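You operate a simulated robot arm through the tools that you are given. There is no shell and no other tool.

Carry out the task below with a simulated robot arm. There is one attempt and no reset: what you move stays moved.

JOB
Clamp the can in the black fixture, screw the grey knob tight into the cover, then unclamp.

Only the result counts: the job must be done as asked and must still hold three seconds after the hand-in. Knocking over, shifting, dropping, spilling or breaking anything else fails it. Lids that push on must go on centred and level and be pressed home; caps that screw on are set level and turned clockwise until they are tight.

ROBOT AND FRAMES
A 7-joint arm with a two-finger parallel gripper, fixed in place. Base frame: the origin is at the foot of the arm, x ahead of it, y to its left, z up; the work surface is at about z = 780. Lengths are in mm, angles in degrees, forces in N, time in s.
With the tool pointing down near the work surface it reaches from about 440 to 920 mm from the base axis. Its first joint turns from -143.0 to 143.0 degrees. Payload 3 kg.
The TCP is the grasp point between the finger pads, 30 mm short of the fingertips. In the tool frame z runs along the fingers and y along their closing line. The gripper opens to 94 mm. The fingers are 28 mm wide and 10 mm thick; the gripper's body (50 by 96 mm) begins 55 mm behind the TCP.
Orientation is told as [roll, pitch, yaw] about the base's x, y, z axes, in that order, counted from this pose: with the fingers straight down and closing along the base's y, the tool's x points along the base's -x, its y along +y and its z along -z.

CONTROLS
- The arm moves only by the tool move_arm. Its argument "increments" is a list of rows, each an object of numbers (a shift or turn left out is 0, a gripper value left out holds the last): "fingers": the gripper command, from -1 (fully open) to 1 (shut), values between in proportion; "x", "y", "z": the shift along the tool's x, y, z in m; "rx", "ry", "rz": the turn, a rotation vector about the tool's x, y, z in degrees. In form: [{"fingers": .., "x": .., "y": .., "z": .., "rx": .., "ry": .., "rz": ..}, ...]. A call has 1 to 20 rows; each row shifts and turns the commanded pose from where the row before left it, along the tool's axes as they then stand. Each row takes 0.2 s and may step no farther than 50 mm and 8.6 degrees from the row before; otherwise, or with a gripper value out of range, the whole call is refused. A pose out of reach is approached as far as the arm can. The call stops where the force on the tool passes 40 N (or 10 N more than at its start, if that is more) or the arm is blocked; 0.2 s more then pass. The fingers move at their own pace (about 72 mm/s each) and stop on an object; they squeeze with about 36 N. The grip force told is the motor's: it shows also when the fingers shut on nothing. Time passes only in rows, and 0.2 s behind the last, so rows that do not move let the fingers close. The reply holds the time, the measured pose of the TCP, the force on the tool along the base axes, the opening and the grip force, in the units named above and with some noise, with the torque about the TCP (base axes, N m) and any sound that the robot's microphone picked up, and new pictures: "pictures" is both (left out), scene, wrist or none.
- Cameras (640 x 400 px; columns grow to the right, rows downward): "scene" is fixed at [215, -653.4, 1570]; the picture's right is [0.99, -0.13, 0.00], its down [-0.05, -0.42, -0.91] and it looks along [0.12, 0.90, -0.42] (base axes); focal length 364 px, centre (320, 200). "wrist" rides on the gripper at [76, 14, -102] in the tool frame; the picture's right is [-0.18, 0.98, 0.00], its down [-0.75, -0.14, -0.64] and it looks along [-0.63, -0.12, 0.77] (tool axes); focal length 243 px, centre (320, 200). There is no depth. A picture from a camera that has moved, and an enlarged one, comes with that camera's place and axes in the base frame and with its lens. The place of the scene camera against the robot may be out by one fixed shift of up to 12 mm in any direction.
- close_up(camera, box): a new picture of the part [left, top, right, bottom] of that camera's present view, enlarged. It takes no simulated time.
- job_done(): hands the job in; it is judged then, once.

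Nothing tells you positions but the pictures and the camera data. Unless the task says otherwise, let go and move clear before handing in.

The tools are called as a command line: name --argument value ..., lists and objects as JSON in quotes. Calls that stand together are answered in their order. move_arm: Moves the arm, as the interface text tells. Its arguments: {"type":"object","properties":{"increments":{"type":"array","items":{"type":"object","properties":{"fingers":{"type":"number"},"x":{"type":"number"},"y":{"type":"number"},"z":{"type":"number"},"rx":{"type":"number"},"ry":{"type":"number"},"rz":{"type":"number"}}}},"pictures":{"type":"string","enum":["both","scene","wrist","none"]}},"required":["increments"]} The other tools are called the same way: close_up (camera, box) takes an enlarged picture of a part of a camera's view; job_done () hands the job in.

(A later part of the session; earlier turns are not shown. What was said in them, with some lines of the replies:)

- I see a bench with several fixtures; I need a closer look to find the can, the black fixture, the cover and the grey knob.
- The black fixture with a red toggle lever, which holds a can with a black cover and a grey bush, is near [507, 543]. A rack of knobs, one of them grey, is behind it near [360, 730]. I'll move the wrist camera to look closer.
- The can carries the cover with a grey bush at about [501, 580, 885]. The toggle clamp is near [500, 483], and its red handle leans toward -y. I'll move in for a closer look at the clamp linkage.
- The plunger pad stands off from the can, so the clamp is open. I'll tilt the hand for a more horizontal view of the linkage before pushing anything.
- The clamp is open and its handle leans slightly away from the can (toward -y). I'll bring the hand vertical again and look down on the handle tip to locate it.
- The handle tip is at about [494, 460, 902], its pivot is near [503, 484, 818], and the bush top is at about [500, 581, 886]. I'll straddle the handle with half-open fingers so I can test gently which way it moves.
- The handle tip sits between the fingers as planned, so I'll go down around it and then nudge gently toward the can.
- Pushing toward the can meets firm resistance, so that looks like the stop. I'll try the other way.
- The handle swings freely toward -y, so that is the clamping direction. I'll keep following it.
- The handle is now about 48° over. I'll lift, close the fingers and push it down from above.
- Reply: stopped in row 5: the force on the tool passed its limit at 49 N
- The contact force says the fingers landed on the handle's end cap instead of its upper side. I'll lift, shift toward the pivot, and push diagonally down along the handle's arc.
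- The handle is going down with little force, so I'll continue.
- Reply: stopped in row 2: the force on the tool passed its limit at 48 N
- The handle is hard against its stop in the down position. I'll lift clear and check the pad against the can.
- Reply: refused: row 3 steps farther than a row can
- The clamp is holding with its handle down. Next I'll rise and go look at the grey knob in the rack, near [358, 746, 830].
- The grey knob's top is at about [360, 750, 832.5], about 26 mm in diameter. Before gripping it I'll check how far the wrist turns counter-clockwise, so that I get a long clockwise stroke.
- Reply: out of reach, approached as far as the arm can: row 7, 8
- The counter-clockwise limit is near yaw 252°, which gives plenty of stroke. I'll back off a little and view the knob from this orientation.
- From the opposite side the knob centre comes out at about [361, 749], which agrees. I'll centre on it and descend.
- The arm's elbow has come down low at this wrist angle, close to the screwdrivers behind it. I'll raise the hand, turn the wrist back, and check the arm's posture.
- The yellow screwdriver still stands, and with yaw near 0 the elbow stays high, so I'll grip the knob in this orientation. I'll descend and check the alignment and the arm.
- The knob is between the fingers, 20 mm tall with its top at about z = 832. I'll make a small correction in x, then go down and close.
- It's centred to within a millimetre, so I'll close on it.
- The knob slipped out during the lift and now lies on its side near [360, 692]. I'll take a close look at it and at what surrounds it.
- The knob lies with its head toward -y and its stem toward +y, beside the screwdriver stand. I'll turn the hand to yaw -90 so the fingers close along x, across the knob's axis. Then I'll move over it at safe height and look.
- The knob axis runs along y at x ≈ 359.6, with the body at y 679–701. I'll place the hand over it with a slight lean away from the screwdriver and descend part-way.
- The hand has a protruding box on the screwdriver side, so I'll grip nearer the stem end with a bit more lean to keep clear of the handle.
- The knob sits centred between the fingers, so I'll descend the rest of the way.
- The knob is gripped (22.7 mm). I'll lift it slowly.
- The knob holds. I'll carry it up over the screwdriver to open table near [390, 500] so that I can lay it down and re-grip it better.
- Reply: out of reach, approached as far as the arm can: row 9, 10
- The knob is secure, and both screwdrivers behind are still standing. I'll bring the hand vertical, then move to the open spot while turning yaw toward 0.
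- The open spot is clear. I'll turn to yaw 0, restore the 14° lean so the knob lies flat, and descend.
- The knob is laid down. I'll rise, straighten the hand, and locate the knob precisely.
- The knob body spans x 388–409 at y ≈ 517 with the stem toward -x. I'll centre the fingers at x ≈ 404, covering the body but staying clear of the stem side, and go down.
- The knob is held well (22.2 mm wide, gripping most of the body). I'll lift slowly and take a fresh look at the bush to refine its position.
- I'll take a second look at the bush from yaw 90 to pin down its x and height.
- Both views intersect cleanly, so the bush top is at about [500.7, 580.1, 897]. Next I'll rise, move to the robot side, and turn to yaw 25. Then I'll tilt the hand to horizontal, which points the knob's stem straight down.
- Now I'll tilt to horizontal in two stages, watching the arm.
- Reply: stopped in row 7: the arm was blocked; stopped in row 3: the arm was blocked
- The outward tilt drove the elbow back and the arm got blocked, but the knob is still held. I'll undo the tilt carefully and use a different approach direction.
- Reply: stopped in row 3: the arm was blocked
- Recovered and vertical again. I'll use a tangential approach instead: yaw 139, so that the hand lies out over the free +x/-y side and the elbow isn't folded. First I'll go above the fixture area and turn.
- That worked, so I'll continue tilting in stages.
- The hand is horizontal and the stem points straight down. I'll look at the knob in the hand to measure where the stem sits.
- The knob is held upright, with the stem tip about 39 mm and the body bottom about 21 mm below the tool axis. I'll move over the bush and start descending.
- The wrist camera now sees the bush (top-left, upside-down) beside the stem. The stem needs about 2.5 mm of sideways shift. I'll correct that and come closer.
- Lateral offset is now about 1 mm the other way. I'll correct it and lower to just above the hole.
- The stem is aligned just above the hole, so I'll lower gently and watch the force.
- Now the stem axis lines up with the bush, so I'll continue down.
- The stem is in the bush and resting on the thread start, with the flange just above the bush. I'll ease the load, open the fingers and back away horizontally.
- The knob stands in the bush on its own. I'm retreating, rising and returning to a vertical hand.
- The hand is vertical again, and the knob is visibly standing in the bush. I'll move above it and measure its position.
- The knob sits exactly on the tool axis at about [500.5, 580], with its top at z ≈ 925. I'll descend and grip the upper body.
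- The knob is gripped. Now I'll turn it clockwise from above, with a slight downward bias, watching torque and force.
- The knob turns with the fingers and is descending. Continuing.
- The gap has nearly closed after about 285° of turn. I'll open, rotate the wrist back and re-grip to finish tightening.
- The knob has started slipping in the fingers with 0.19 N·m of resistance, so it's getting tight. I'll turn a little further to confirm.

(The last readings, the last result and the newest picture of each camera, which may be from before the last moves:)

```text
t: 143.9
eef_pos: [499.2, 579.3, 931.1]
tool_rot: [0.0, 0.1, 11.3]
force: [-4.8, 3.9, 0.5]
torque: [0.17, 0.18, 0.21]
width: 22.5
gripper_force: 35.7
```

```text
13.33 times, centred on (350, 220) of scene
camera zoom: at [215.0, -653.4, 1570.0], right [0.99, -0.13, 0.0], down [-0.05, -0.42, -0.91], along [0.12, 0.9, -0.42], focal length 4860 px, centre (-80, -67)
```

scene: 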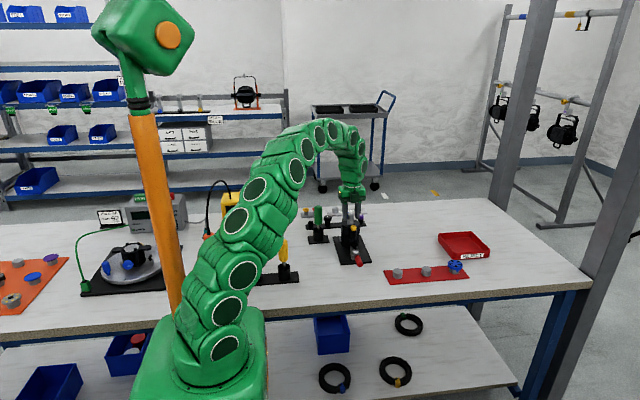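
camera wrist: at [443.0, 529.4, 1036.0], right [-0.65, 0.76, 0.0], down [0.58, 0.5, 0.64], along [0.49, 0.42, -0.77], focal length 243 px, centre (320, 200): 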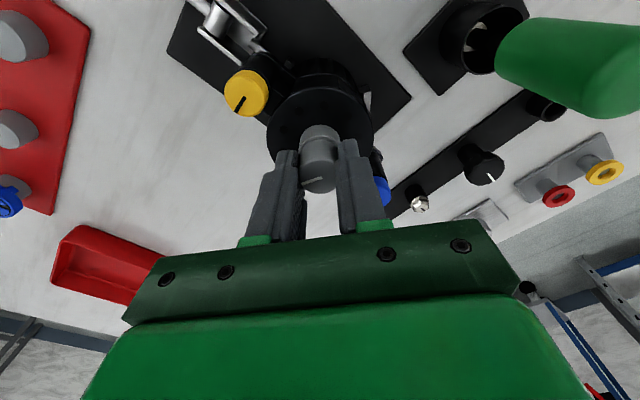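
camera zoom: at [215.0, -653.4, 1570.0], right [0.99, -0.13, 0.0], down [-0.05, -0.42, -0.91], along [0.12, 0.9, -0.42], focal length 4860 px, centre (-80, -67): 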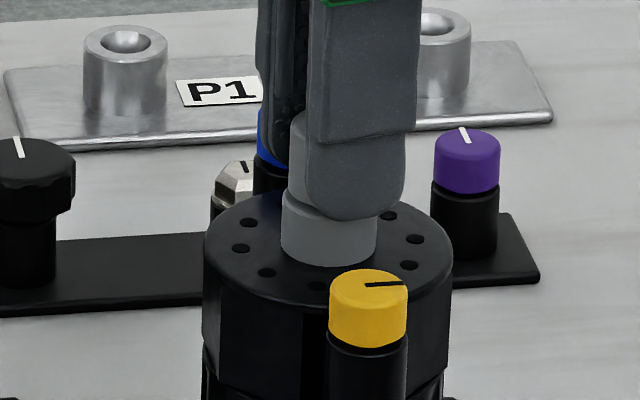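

The torque jumped from near zero to 0.2–0.26 N·m and the knob no longer turns; the fingers just slip around it. I'll open and inspect the seating.

move_arm --increments '[{"fingers": 0.3}, {"fingers": 0.0}, {}, {"z": -0.02}, {"z": -0.03}, {}]' --pictures "wrist"

close_up --camera "wrist" --box '[250, 80, 390, 190]'

close_up --camera "scene" --box '[335, 205, 365, 235]'

```text
t: 145.3
eef_pos: [500.2, 581.5, 983.7]
tool_rot: [0.0, 0.0, 11.5]
force: [0.0, 0.0, 0.5]
torque: [-0.02, 0.0, -0.02]
width: 47.1
gripper_force: 0.0
camera wrist: at [424.0, 580.3, 1086.7], right [-0.01, 1.0, 0.0], down [0.77, 0.01, 0.64], along [0.64, 0.01, -0.77], focal length 243 px, centre (320, 200)
```

wrist: 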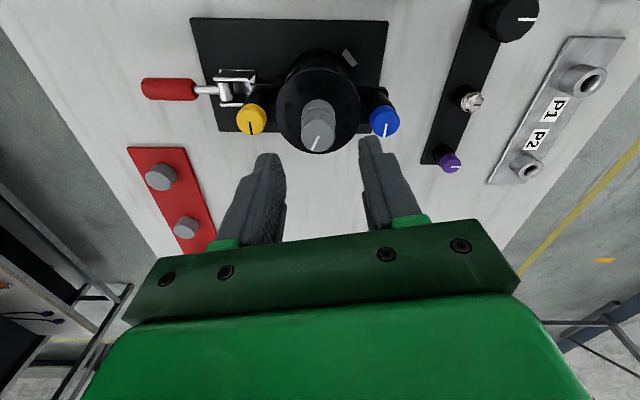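

```text
3.64 times, centred on (320, 135) of wrist
camera zoom: at [424.0, 580.3, 1086.7], right [-0.01, 1.0, 0.0], down [0.77, 0.01, 0.64], along [0.64, 0.01, -0.77], focal length 882 px, centre (320, 436)
```

zoom: 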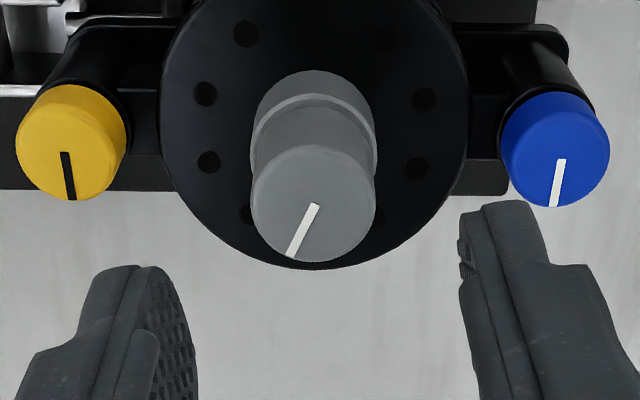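

```text
13.33 times, centred on (350, 220) of scene
camera zoom: at [215.0, -653.4, 1570.0], right [0.99, -0.13, 0.0], down [-0.05, -0.42, -0.91], along [0.12, 0.9, -0.42], focal length 4860 px, centre (-80, -67)
```

zoom: 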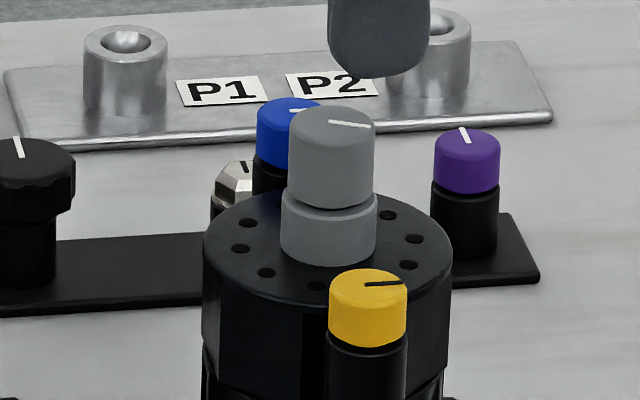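

The knob is seated level and close against the bush. I'll do one more fresh-grip tightening stroke to be sure it's tight.

move_arm --increments '[{"y": -0.0008, "z": 0.03}, {"z": 0.021}, {}, {"fingers": 0.4}, {"fingers": 1}, {}, {}, {"rz": 4}, {"rz": 4}, {"rz": 4}, {"rz": 4}]' --pictures "none"

move_arm --increments '[{"rz": 4}, {"rz": 4}, {"rz": 4}, {"rz": 4}, {"rz": 4}, {"rz": 4}]' --pictures "wrist"

close_up --camera "wrist" --box '[240, 90, 400, 210]'

```text
t: 147.7
eef_pos: [501.7, 579.3, 932.9]
tool_rot: [0.2, 0.1, -4.7]
force: [-2.6, 9.8, -4.2]
torque: [0.24, 0.06, 0.44]
width: 23.1
gripper_force: 35.9
```

```text
t: 149.1
eef_pos: [500.5, 579.4, 932.0]
tool_rot: [0.0, 0.0, -28.6]
force: [0.9, 5.9, 3.2]
torque: [0.22, 0.0, 0.37]
width: 22.9
gripper_force: 35.7
camera wrist: at [442.2, 628.1, 1034.9], right [0.63, 0.77, 0.0], down [0.59, -0.49, 0.64], along [0.5, -0.41, -0.77], focal length 243 px, centre (320, 200)
```

wrist: 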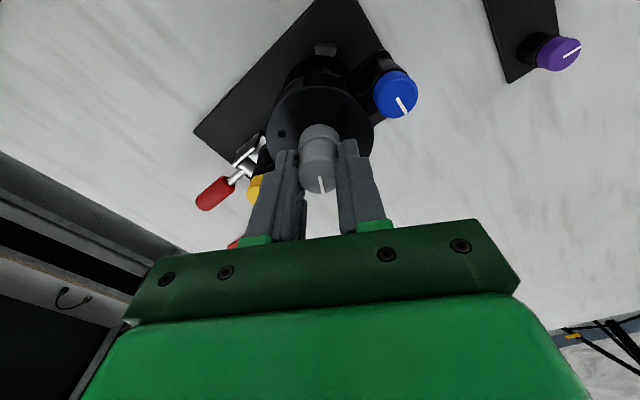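

```text
3.33 times, centred on (320, 150) of wrist
camera zoom: at [442.2, 628.1, 1034.9], right [0.63, 0.77, 0.0], down [0.59, -0.49, 0.64], along [0.5, -0.41, -0.77], focal length 809 px, centre (320, 367)
```

zoom: 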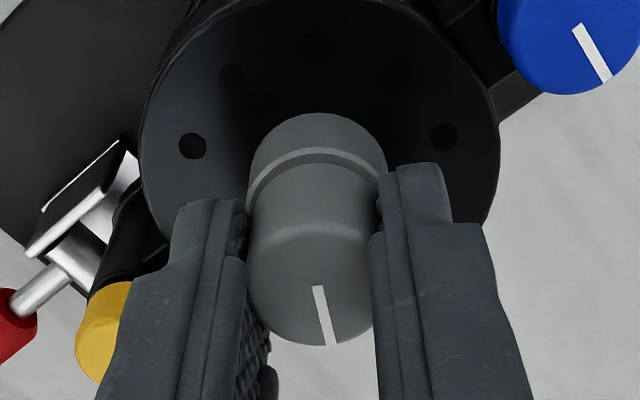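

Resistance peaked at 0.44 N·m with no further rotation, so the knob is tight. Now I'll release, rise, and go to the clamp handle to unclamp.

move_arm --increments '[{"fingers": 0.3}, {"fingers": 0.0}, {}, {"z": -0.02}, {"z": -0.03}, {"z": -0.03}, {}]' --pictures "none"

move_arm --increments '[{"rz": 8}, {"rz": 8}, {"rz": 8}, {"rz": 8}, {"rz": 8}, {"rz": 8}, {"rz": 8}, {"rz": 5.4}, {"x": -0.04}, {"x": -0.04}, {"x": -0.035}, {}]' --pictures "both"

close_up --camera "wrist" --box '[230, 40, 410, 200]'

```text
t: 150.7
eef_pos: [500.9, 576.5, 1012.1]
tool_rot: [0.0, 0.0, -28.6]
force: [0.4, -0.1, 0.7]
torque: [-0.04, 0.01, 0.0]
width: 47.2
gripper_force: 0.1
```

```text
t: 153.3
eef_pos: [501.1, 463.9, 1013.5]
tool_rot: [-0.1, 0.0, -90.1]
force: [0.2, -0.2, -0.7]
torque: [0.0, 0.04, 0.0]
width: 47.1
gripper_force: 0.1
camera wrist: at [516.3, 540.1, 1115.3], right [0.98, -0.18, 0.0], down [-0.14, -0.75, 0.64], along [-0.12, -0.63, -0.77], focal length 243 px, centre (320, 200)
```

scene: 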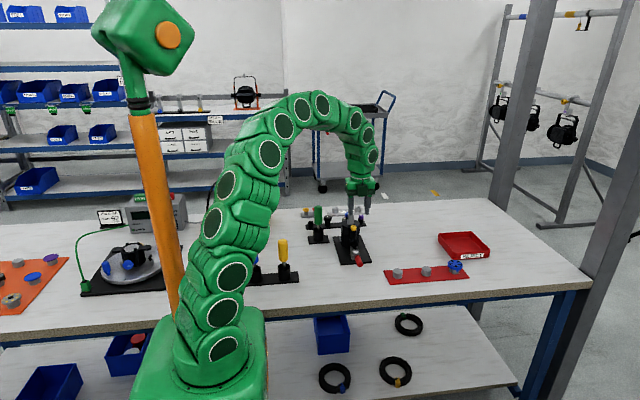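
wrist: 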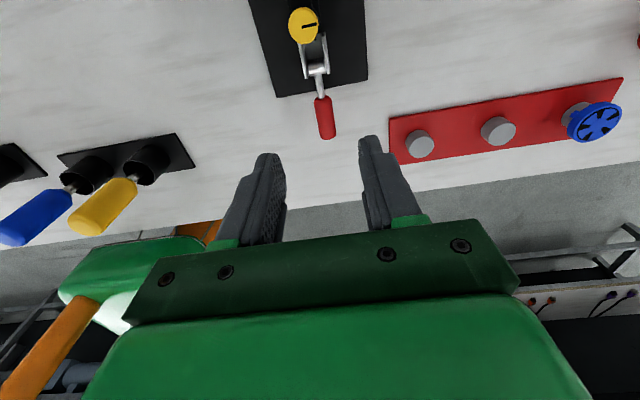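

```text
2.50 times, centred on (320, 120) of wrist
camera zoom: at [516.3, 540.1, 1115.3], right [0.98, -0.18, 0.0], down [-0.14, -0.75, 0.64], along [-0.12, -0.63, -0.77], focal length 606 px, centre (320, 400)
```

zoom: 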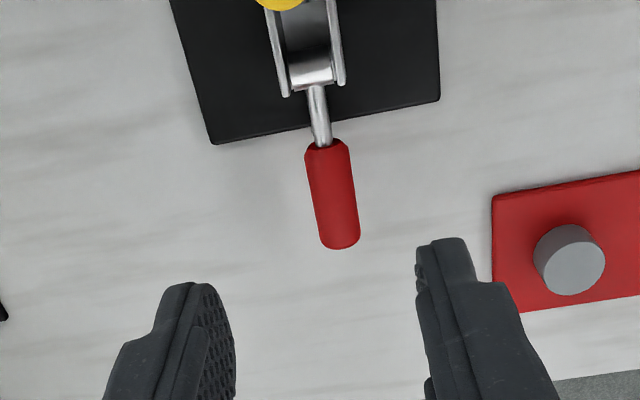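

The handle lies along y at x ≈ 500, red part y 397–447, at about z 814. I'll straddle it near its end and grip.

move_arm --increments '[{"x": -0.026, "y": -0.001}, {"x": -0.026, "z": 0.02}, {"z": 0.045}, {"z": 0.045}, {"z": 0.035}, {}]' --pictures "wrist"

close_up --camera "wrist" --box '[230, 60, 410, 200]'

```text
t: 154.7
eef_pos: [499.7, 411.7, 866.6]
tool_rot: [-0.2, -0.1, -90.0]
force: [0.0, -0.1, 0.1]
torque: [0.0, 0.0, 0.0]
width: 46.9
gripper_force: 0.1
camera wrist: at [514.6, 488.6, 969.3], right [0.98, -0.18, 0.0], down [-0.14, -0.75, 0.64], along [-0.12, -0.63, -0.77], focal length 243 px, centre (320, 200)
```

wrist: 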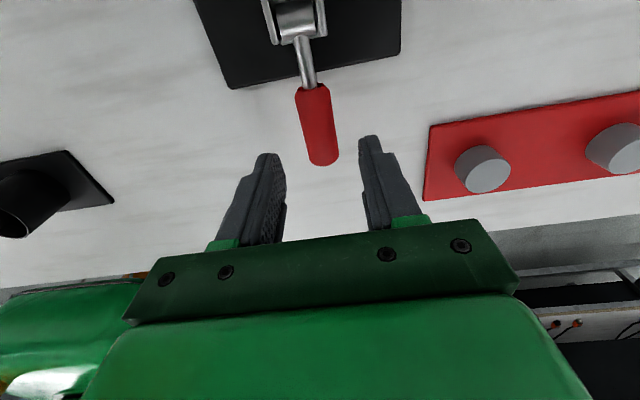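

```text
2.86 times, centred on (320, 130) of wrist
camera zoom: at [514.6, 488.6, 969.3], right [0.98, -0.18, 0.0], down [-0.14, -0.75, 0.64], along [-0.12, -0.63, -0.77], focal length 693 px, centre (320, 400)
```

zoom: 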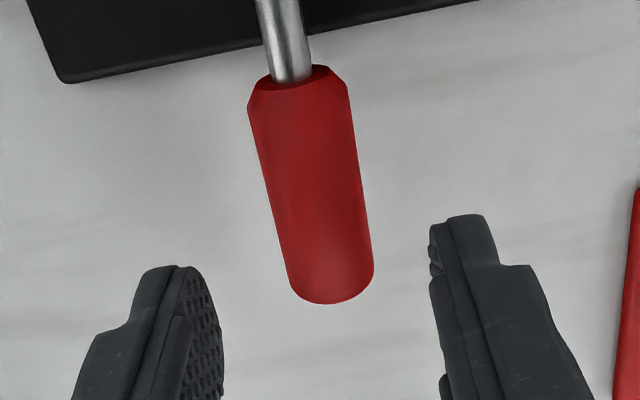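

move_arm --increments '[{"z": 0.02}, {"z": 0.015}, {"z": 0.007}, {}, {"fingers": 0.5}, {"fingers": 1}, {}, {}]' --pictures "wrist"

close_up --camera "scene" --box '[330, 215, 390, 275]'

```text
t: 156.5
eef_pos: [499.9, 412.2, 823.5]
tool_rot: [-0.1, -0.1, -90.0]
force: [-5.7, -0.3, 3.6]
torque: [0.13, 0.05, 0.08]
width: 20.8
gripper_force: 44.9
camera wrist: at [515.5, 488.1, 927.5], right [0.98, -0.18, 0.0], down [-0.14, -0.75, 0.64], along [-0.12, -0.63, -0.77], focal length 243 px, centre (320, 200)
```

wrist: 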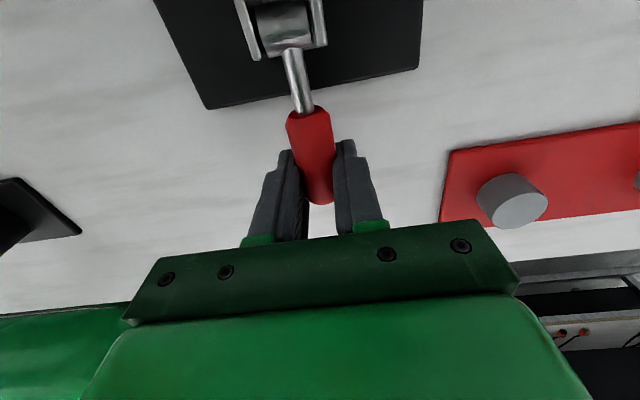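

```text
6.67 times, centred on (360, 245) of scene
camera zoom: at [215.0, -653.4, 1570.0], right [0.99, -0.13, 0.0], down [-0.05, -0.42, -0.91], along [0.12, 0.9, -0.42], focal length 2430 px, centre (53, -100)
```

zoom: 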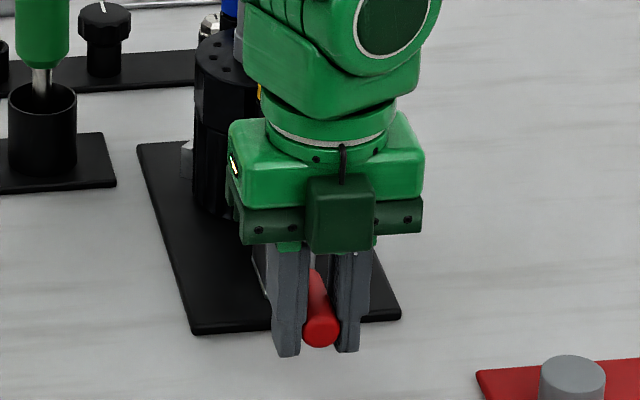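

Handle gripped. I'll raise it along its arc about the pivot in small steps.

move_arm --increments '[{"x": 0.0001, "z": -0.0031}, {"x": 0.0002, "z": -0.0032}, {"x": 0.0004, "z": -0.0031}, {"x": 0.0005, "z": -0.0031}, {"x": 0.0006, "z": -0.0031}, {"x": 0.0007, "z": -0.003}]' --pictures "wrist"

```text
t: 157.9
eef_pos: [499.8, 412.6, 844.0]
tool_rot: [-0.1, 0.1, -90.0]
force: [7.1, -8.1, -19.7]
torque: [-1.5, -0.11, -0.11]
width: 20.8
gripper_force: 44.8
camera wrist: at [515.6, 490.1, 946.6], right [0.98, -0.18, 0.0], down [-0.14, -0.75, 0.64], along [-0.12, -0.63, -0.77], focal length 243 px, centre (320, 200)
```

wrist: 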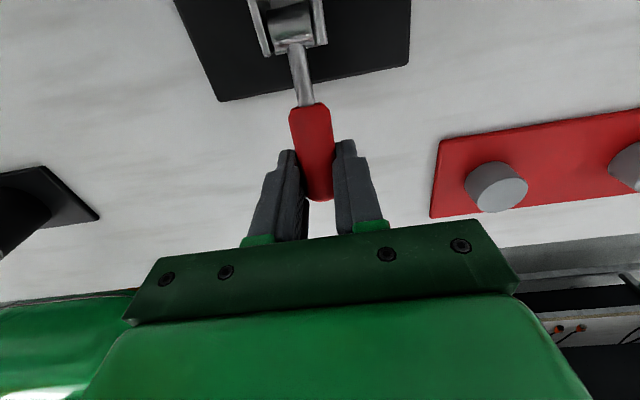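

The handle is rising, with some twist resistance in the grip. I'll continue, letting the hand tilt partly with the handle.

move_arm --increments '[{"x": 0.0008, "z": -0.003, "ry": -2.5}, {"x": 0.001, "z": -0.003, "ry": -2.5}, {"x": 0.0011, "z": -0.0029, "ry": -2.5}, {"x": 0.0013, "z": -0.0029, "ry": -2.5}, {"x": 0.0014, "z": -0.0028, "ry": -2.5}, {"x": 0.0015, "z": -0.0028, "ry": -2.5}]' --pictures "both"

close_up --camera "scene" --box '[330, 215, 390, 275]'

```text
t: 159.3
eef_pos: [500.0, 423.3, 860.0]
tool_rot: [0.0, -14.9, -90.0]
force: [4.5, 10.5, 18.6]
torque: [1.48, -0.03, 0.0]
width: 20.5
gripper_force: 45.3
camera wrist: at [515.3, 523.7, 939.9], right [0.98, -0.18, 0.05], down [-0.14, -0.56, 0.81], along [-0.12, -0.81, -0.58], focal length 243 px, centre (320, 200)
```

scene: 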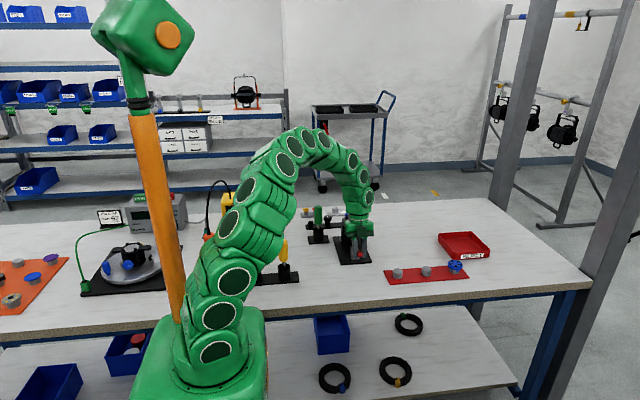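
wrist: 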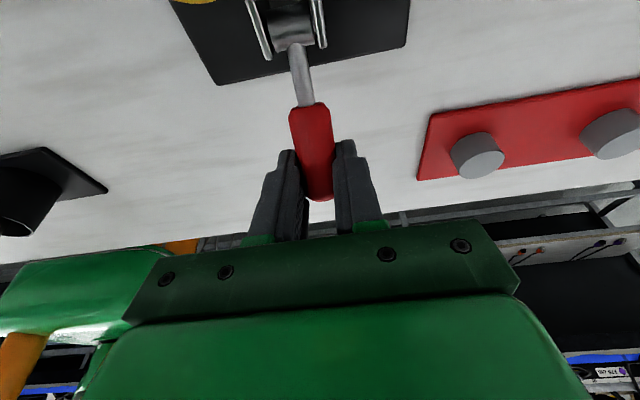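

```text
6.67 times, centred on (360, 245) of scene
camera zoom: at [215.0, -653.4, 1570.0], right [0.99, -0.13, 0.0], down [-0.05, -0.42, -0.91], along [0.12, 0.9, -0.42], focal length 2430 px, centre (53, -100)
```

zoom: 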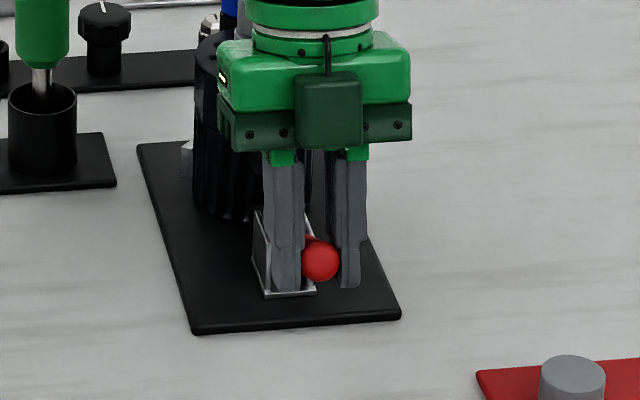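

The handle is about half-way up. I'll release it (it stays put under friction), rise, close the fingers and push it upright from the -y side.

move_arm --increments '[{"fingers": 0.5}, {"fingers": 0.1}, {}, {}]' --pictures "wrist"

close_up --camera "scene" --box '[330, 215, 390, 275]'

```text
t: 160.3
eef_pos: [499.8, 423.2, 859.8]
tool_rot: [-0.1, -15.0, -90.0]
force: [-0.5, 0.3, 0.3]
torque: [-0.03, -0.01, 0.03]
width: 42.2
gripper_force: 0.1
camera wrist: at [515.1, 523.3, 939.2], right [0.98, -0.18, 0.05], down [-0.14, -0.56, 0.82], along [-0.12, -0.81, -0.58], focal length 243 px, centre (320, 200)
```

wrist: 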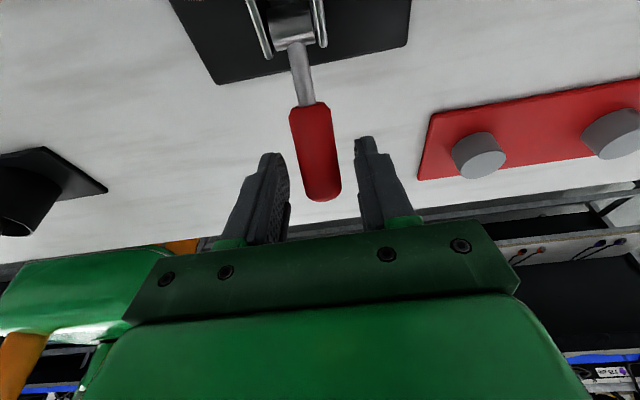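

```text
6.67 times, centred on (360, 245) of scene
camera zoom: at [215.0, -653.4, 1570.0], right [0.99, -0.13, 0.0], down [-0.05, -0.42, -0.91], along [0.12, 0.9, -0.42], focal length 2430 px, centre (53, -100)
```

zoom: 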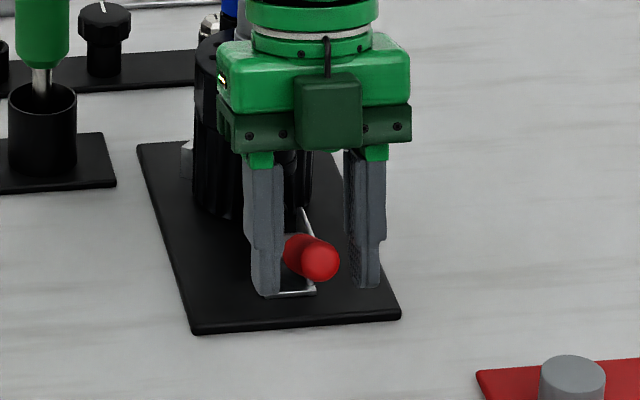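

move_arm --increments '[{"fingers": 0.5}, {"fingers": 1}, {}, {}, {"x": 0.0011, "z": -0.0036}, {"x": 0.0013, "z": -0.0035}, {"x": 0.0014, "z": -0.0035}, {"x": 0.0016, "z": -0.0034}, {"x": 0.00175, "z": -0.0033}, {"x": 0.0019, "z": -0.0032}, {"x": 0.002, "z": -0.0032}]' --pictures "wrist"

close_up --camera "scene" --box '[330, 215, 390, 275]'

```text
t: 162.7
eef_pos: [500.2, 439.2, 879.9]
tool_rot: [0.0, -15.0, -90.0]
force: [16.0, -16.1, -14.2]
torque: [-1.67, -0.47, -0.15]
width: 20.5
gripper_force: 45.6
camera wrist: at [515.3, 540.3, 959.4], right [0.98, -0.18, 0.05], down [-0.14, -0.56, 0.81], along [-0.12, -0.81, -0.58], focal length 243 px, centre (320, 200)
```

wrist: 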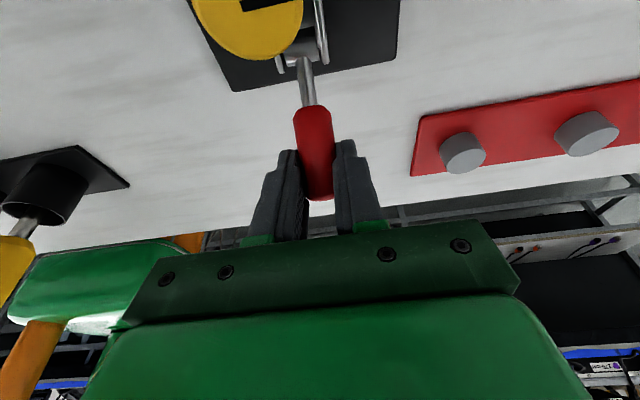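

```text
6.67 times, centred on (360, 245) of scene
camera zoom: at [215.0, -653.4, 1570.0], right [0.99, -0.13, 0.0], down [-0.05, -0.42, -0.91], along [0.12, 0.9, -0.42], focal length 2430 px, centre (53, -100)
```

zoom: 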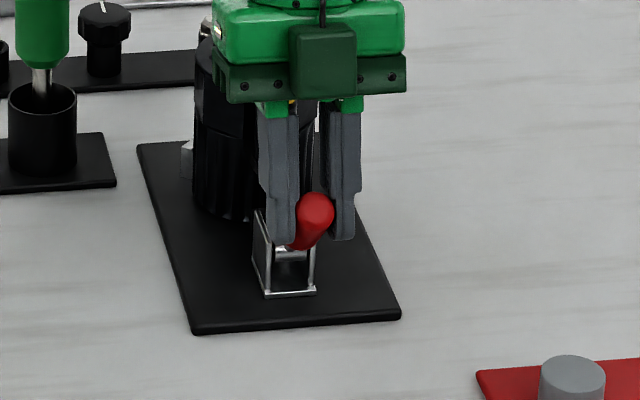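

move_arm --increments '[{"fingers": 0.5}, {"fingers": 0.0}, {}, {"x": -0.0052, "z": -0.0193}, {"x": -0.0103, "z": -0.0386}, {"x": -0.006, "z": -0.022}, {"ry": 7.5}, {"ry": 7.5}, {}]' --pictures "wrist"

close_up --camera "scene" --box '[320, 205, 400, 275]'

close_up --camera "wrist" --box '[230, 60, 410, 200]'

```text
t: 164.7
eef_pos: [500.7, 440.3, 964.7]
tool_rot: [-0.1, 0.1, -90.0]
force: [0.0, -0.5, -0.3]
torque: [-0.02, 0.0, 0.0]
width: 46.9
gripper_force: 0.1
camera wrist: at [515.4, 515.6, 1066.3], right [0.98, -0.18, 0.0], down [-0.14, -0.75, 0.64], along [-0.12, -0.63, -0.77], focal length 243 px, centre (320, 200)
```

wrist: 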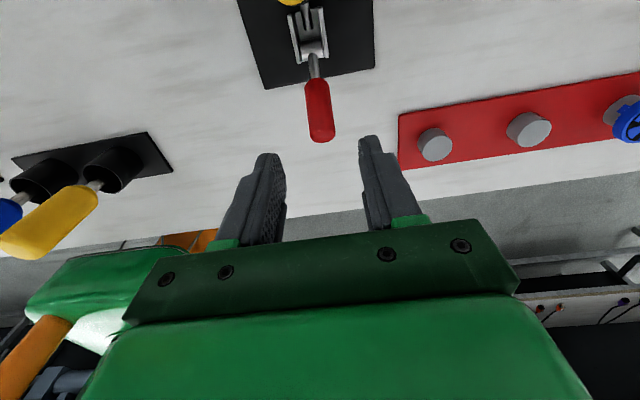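

```text
5.71 times, centred on (360, 240) of scene
camera zoom: at [215.0, -653.4, 1570.0], right [0.99, -0.13, 0.0], down [-0.05, -0.42, -0.91], along [0.12, 0.9, -0.42], focal length 2083 px, centre (91, -29)
```

zoom: 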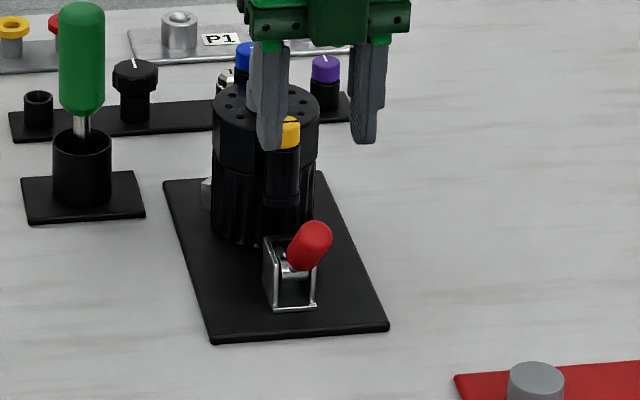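

```text
2.86 times, centred on (320, 130) of wrist
camera zoom: at [515.4, 515.6, 1066.3], right [0.98, -0.18, 0.0], down [-0.14, -0.75, 0.64], along [-0.12, -0.63, -0.77], focal length 693 px, centre (320, 400)
```

zoom: 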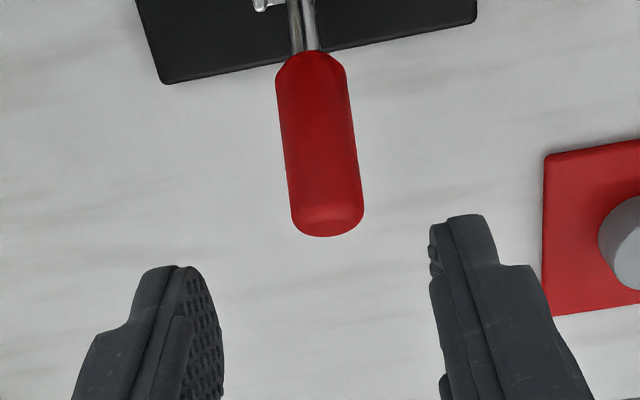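

The handle is at about 44° and holding. I'll go to its -y side with closed fingers and push it upright to its open stop.

move_arm --increments '[{"x": -0.024, "fingers": 1}, {"x": -0.024}, {}, {}, {"z": 0.04}, {"z": 0.035}, {"z": 0.01}, {}]' --pictures "wrist"

close_up --camera "scene" --box '[320, 205, 400, 275]'

```text
t: 166.5
eef_pos: [497.9, 392.0, 878.3]
tool_rot: [0.0, 0.1, -90.0]
force: [0.0, 0.2, -1.2]
torque: [0.0, 0.0, -0.03]
width: 0.0
gripper_force: 33.4
camera wrist: at [513.5, 467.7, 981.7], right [0.98, -0.18, 0.0], down [-0.14, -0.75, 0.64], along [-0.12, -0.63, -0.77], focal length 243 px, centre (320, 200)
```

wrist: 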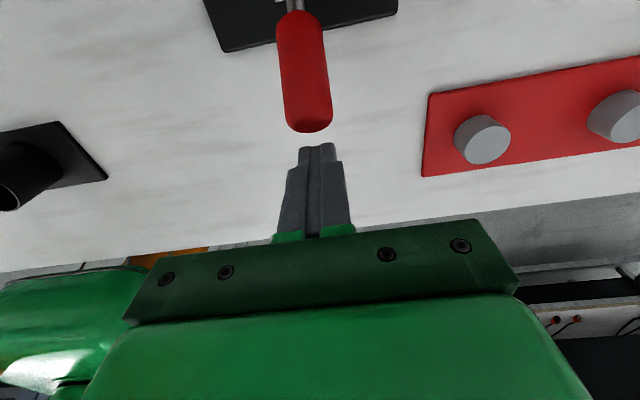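

```text
5.71 times, centred on (360, 240) of scene
camera zoom: at [215.0, -653.4, 1570.0], right [0.99, -0.13, 0.0], down [-0.05, -0.42, -0.91], along [0.12, 0.9, -0.42], focal length 2083 px, centre (91, -29)
```

zoom: 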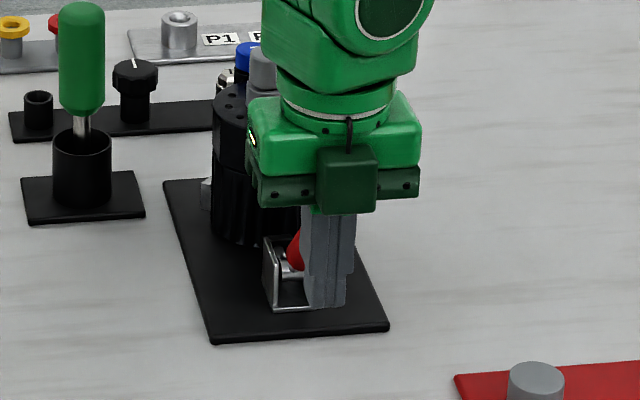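

move_arm --increments '[{"x": 0.005}, {"x": 0.005}, {"x": 0.004}, {"x": 0.004}, {"x": 0.004}, {"x": 0.004}]' --pictures "wrist"

move_arm --increments '[{"x": 0.004}, {"x": 0.004}, {"x": 0.003}, {"x": 0.003}, {"x": 0.002}]' --pictures "wrist"

```text
t: 167.9
eef_pos: [499.8, 418.8, 878.9]
tool_rot: [-0.1, -0.1, -90.0]
force: [-0.8, -1.4, 0.5]
torque: [0.02, 0.01, 0.03]
width: 0.2
gripper_force: 33.4
camera wrist: at [515.0, 494.1, 981.2], right [0.98, -0.18, 0.0], down [-0.14, -0.75, 0.64], along [-0.12, -0.63, -0.77], focal length 243 px, centre (320, 200)
```

wrist: 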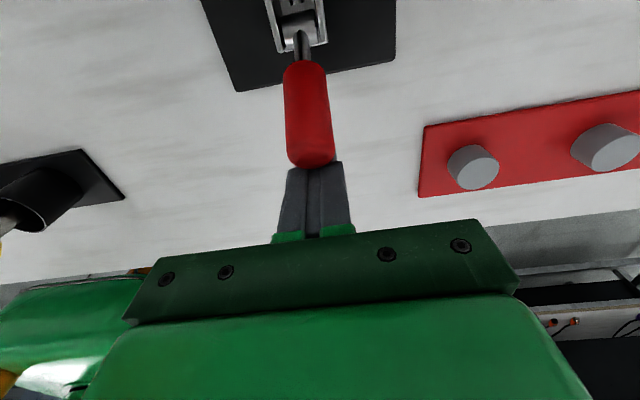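

```text
t: 169.1
eef_pos: [500.4, 432.2, 877.0]
tool_rot: [-0.1, -0.1, -90.0]
force: [-3.8, -15.2, 5.6]
torque: [0.28, -0.02, 0.02]
width: 0.2
gripper_force: 33.0
camera wrist: at [515.7, 509.2, 980.1], right [0.98, -0.18, 0.0], down [-0.14, -0.75, 0.64], along [-0.12, -0.63, -0.77], focal length 243 px, centre (320, 200)
```

wrist: 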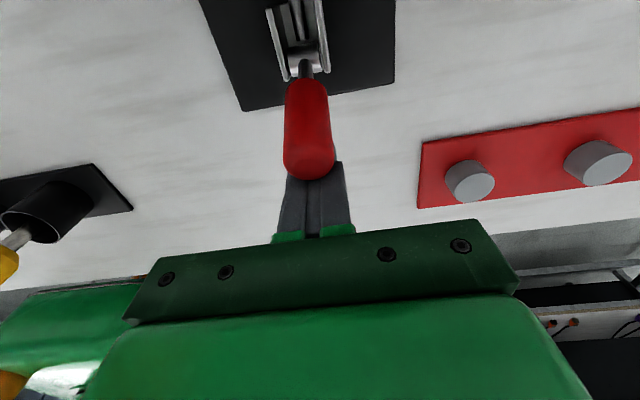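

The handle is back at its open stop. I'll back off, rise clear and inspect everything.

move_arm --increments '[{"x": -0.02}, {"x": -0.03}, {"z": -0.04}, {"z": -0.045}, {"z": -0.045}, {"x": 0.01, "fingers": -0.2}, {}]' --pictures "both"

close_up --camera "scene" --box '[320, 205, 400, 275]'

close_up --camera "wrist" --box '[230, 0, 410, 140]'

```text
t: 170.7
eef_pos: [499.6, 393.5, 1009.5]
tool_rot: [-0.1, -0.1, -90.0]
force: [0.4, -0.2, -0.1]
torque: [0.01, 0.02, -0.02]
width: 56.3
gripper_force: 0.0
camera wrist: at [514.4, 469.2, 1111.4], right [0.98, -0.18, 0.0], down [-0.14, -0.75, 0.64], along [-0.12, -0.63, -0.77], focal length 243 px, centre (320, 200)
```

scene: 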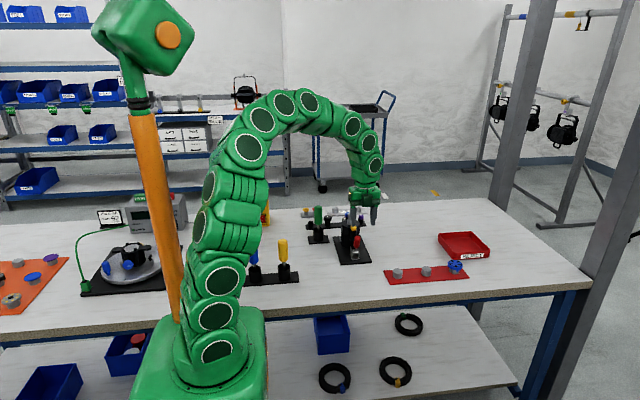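
wrist: 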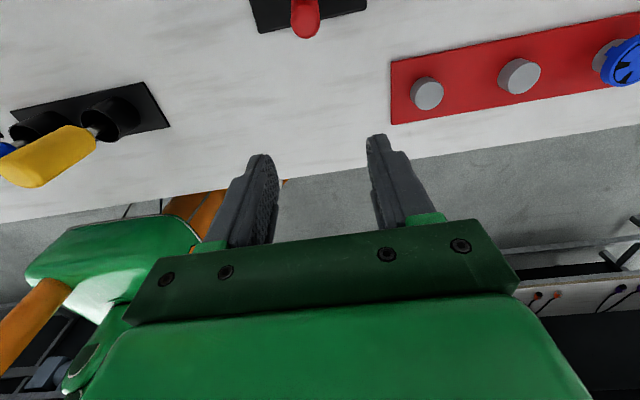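

```text
5.71 times, centred on (360, 240) of scene
camera zoom: at [215.0, -653.4, 1570.0], right [0.99, -0.13, 0.0], down [-0.05, -0.42, -0.91], along [0.12, 0.9, -0.42], focal length 2083 px, centre (91, -29)
```

zoom: 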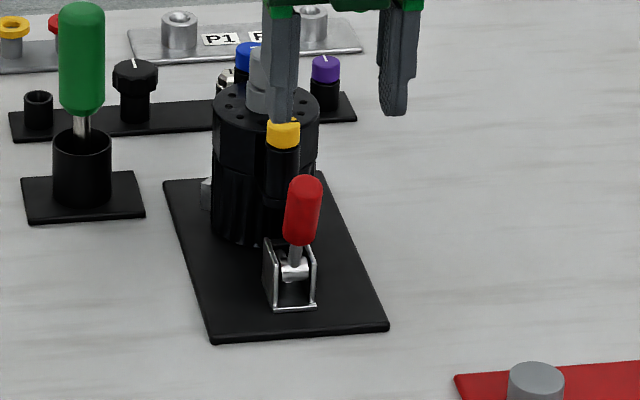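

```text
2.86 times, centred on (320, 70) of wrist
camera zoom: at [514.4, 469.2, 1111.4], right [0.98, -0.18, 0.0], down [-0.14, -0.75, 0.64], along [-0.12, -0.63, -0.77], focal length 693 px, centre (320, 571)
```

zoom: 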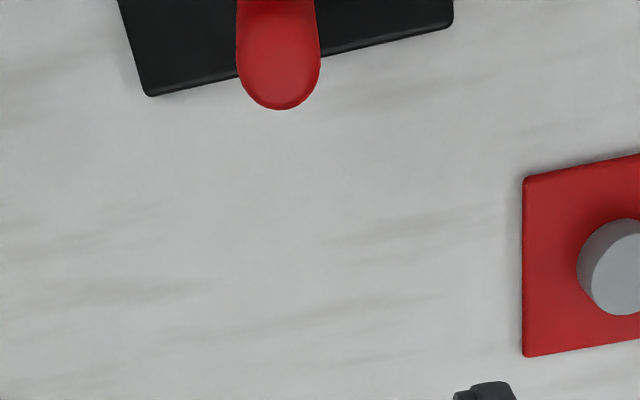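

The handle is back exactly at its starting pixel. I'll go to the early viewing pose to compare the fixture with the start.

move_arm --increments '[{"z": -0.03}, {"z": -0.03}, {"x": 0.0292, "y": -0.0246}, {"x": 0.0292, "y": -0.0246}, {"x": 0.0292, "y": -0.0246}, {"x": 0.0292, "y": -0.0246}, {"x": 0.0292, "y": -0.0246}, {"rz": -8.2}, {"rz": -8.2}, {"rz": -8.2}, {"rz": -8.2}, {"rz": -8.2}, {"rz": -8.2}, {"rz": -8.2}, {"rz": -8.2}, {"rz": -8.2}, {"rz": -8.2}, {"rz": -8.0}, {}]' --pictures "both"

close_up --camera "wrist" --box '[260, 80, 430, 200]'

close_up --camera "scene" --box '[290, 195, 500, 295]'

close_up --camera "scene" --box '[330, 200, 370, 250]'

```text
t: 174.7
eef_pos: [377.4, 540.0, 1066.7]
tool_rot: [0.1, 0.0, 0.0]
force: [0.1, -0.5, 0.2]
torque: [0.0, 0.05, -0.03]
width: 56.3
gripper_force: 0.0
camera wrist: at [301.5, 554.2, 1170.4], right [0.18, 0.98, 0.0], down [0.75, -0.14, 0.64], along [0.63, -0.12, -0.77], focal length 243 px, centre (320, 200)
```

scene: 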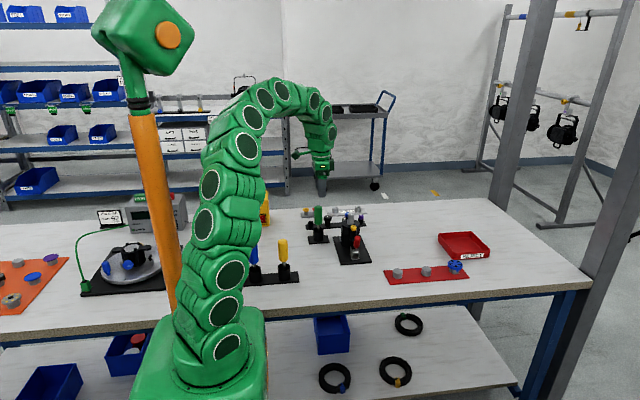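
wrist: 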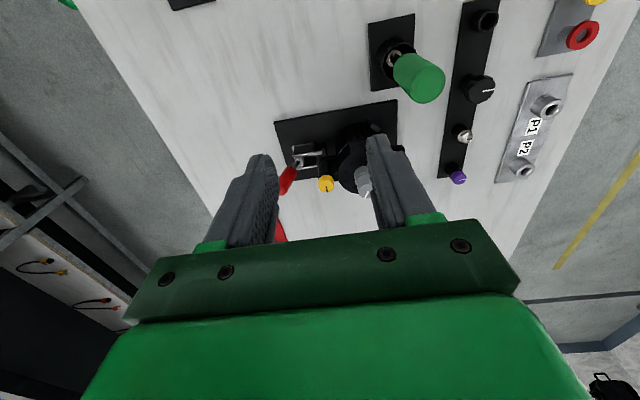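

```text
3.33 times, centred on (345, 140) of wrist
camera zoom: at [301.5, 554.2, 1170.4], right [0.18, 0.98, 0.0], down [0.75, -0.14, 0.64], along [0.63, -0.12, -0.77], focal length 809 px, centre (237, 400)
```

zoom: 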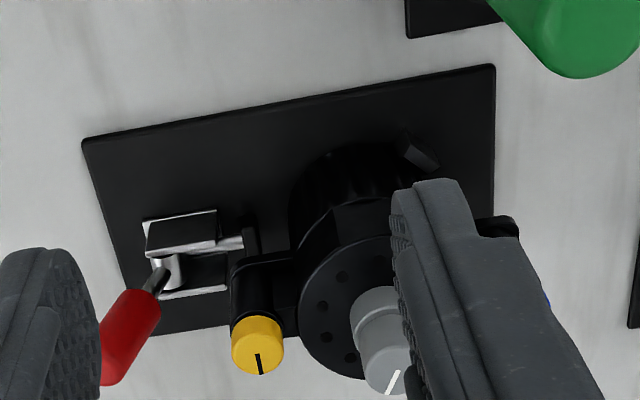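

```text
3.05 times, centred on (395, 245) of scene
camera zoom: at [215.0, -653.4, 1570.0], right [0.99, -0.13, 0.0], down [-0.05, -0.42, -0.91], along [0.12, 0.9, -0.42], focal length 1111 px, centre (91, 63)
```

zoom: 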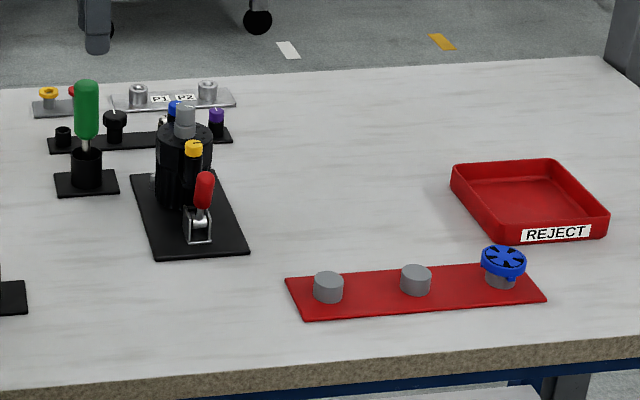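

```text
8.00 times, centred on (350, 225) of scene
camera zoom: at [215.0, -653.4, 1570.0], right [0.99, -0.13, 0.0], down [-0.05, -0.42, -0.91], along [0.12, 0.9, -0.42], focal length 2916 px, centre (80, 0)
```

zoom: 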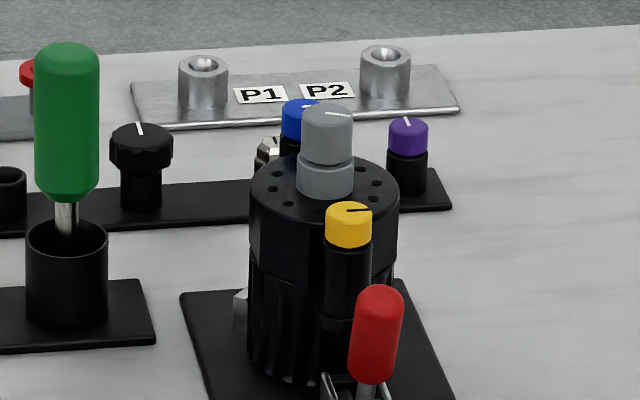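

The knob is seated and tight in the cover, the clamp is open again, and everything else sits where it was. The hand is empty and clear, so I'm handing in.

job_done

```text
The job is handed in.
```

I clamped the can, screwed the grey knob tight into the cover, unclamped, and handed the job in. The result hasn't been reported back to me.

- **Knob:** it sits level on the bush with no visible gap. On the last tightening stroke, resistance peaked at 0.44 N·m and the knob did not turn any further.
- **Clamp:** the red handle is back at its open stop, at the same spot in the scene picture as at the start.
- **Dropped knob:** I dropped the grey knob once, lifting it out of the rack; it fell on its side on the bench beside the green screwdriver. I picked it up, set it down once on open bench to change my grip, and placed it stem-down in the bush. I saw no damage.
- **Blocked arm:** while I was tilting the hand, the arm was blocked once, possibly against the orange pole. I backed it out with the knob still held.
- **Surroundings:** in the final pictures the screwdrivers, the other knobs and the fixture all stand where they were, and nothing looks shifted or knocked over.
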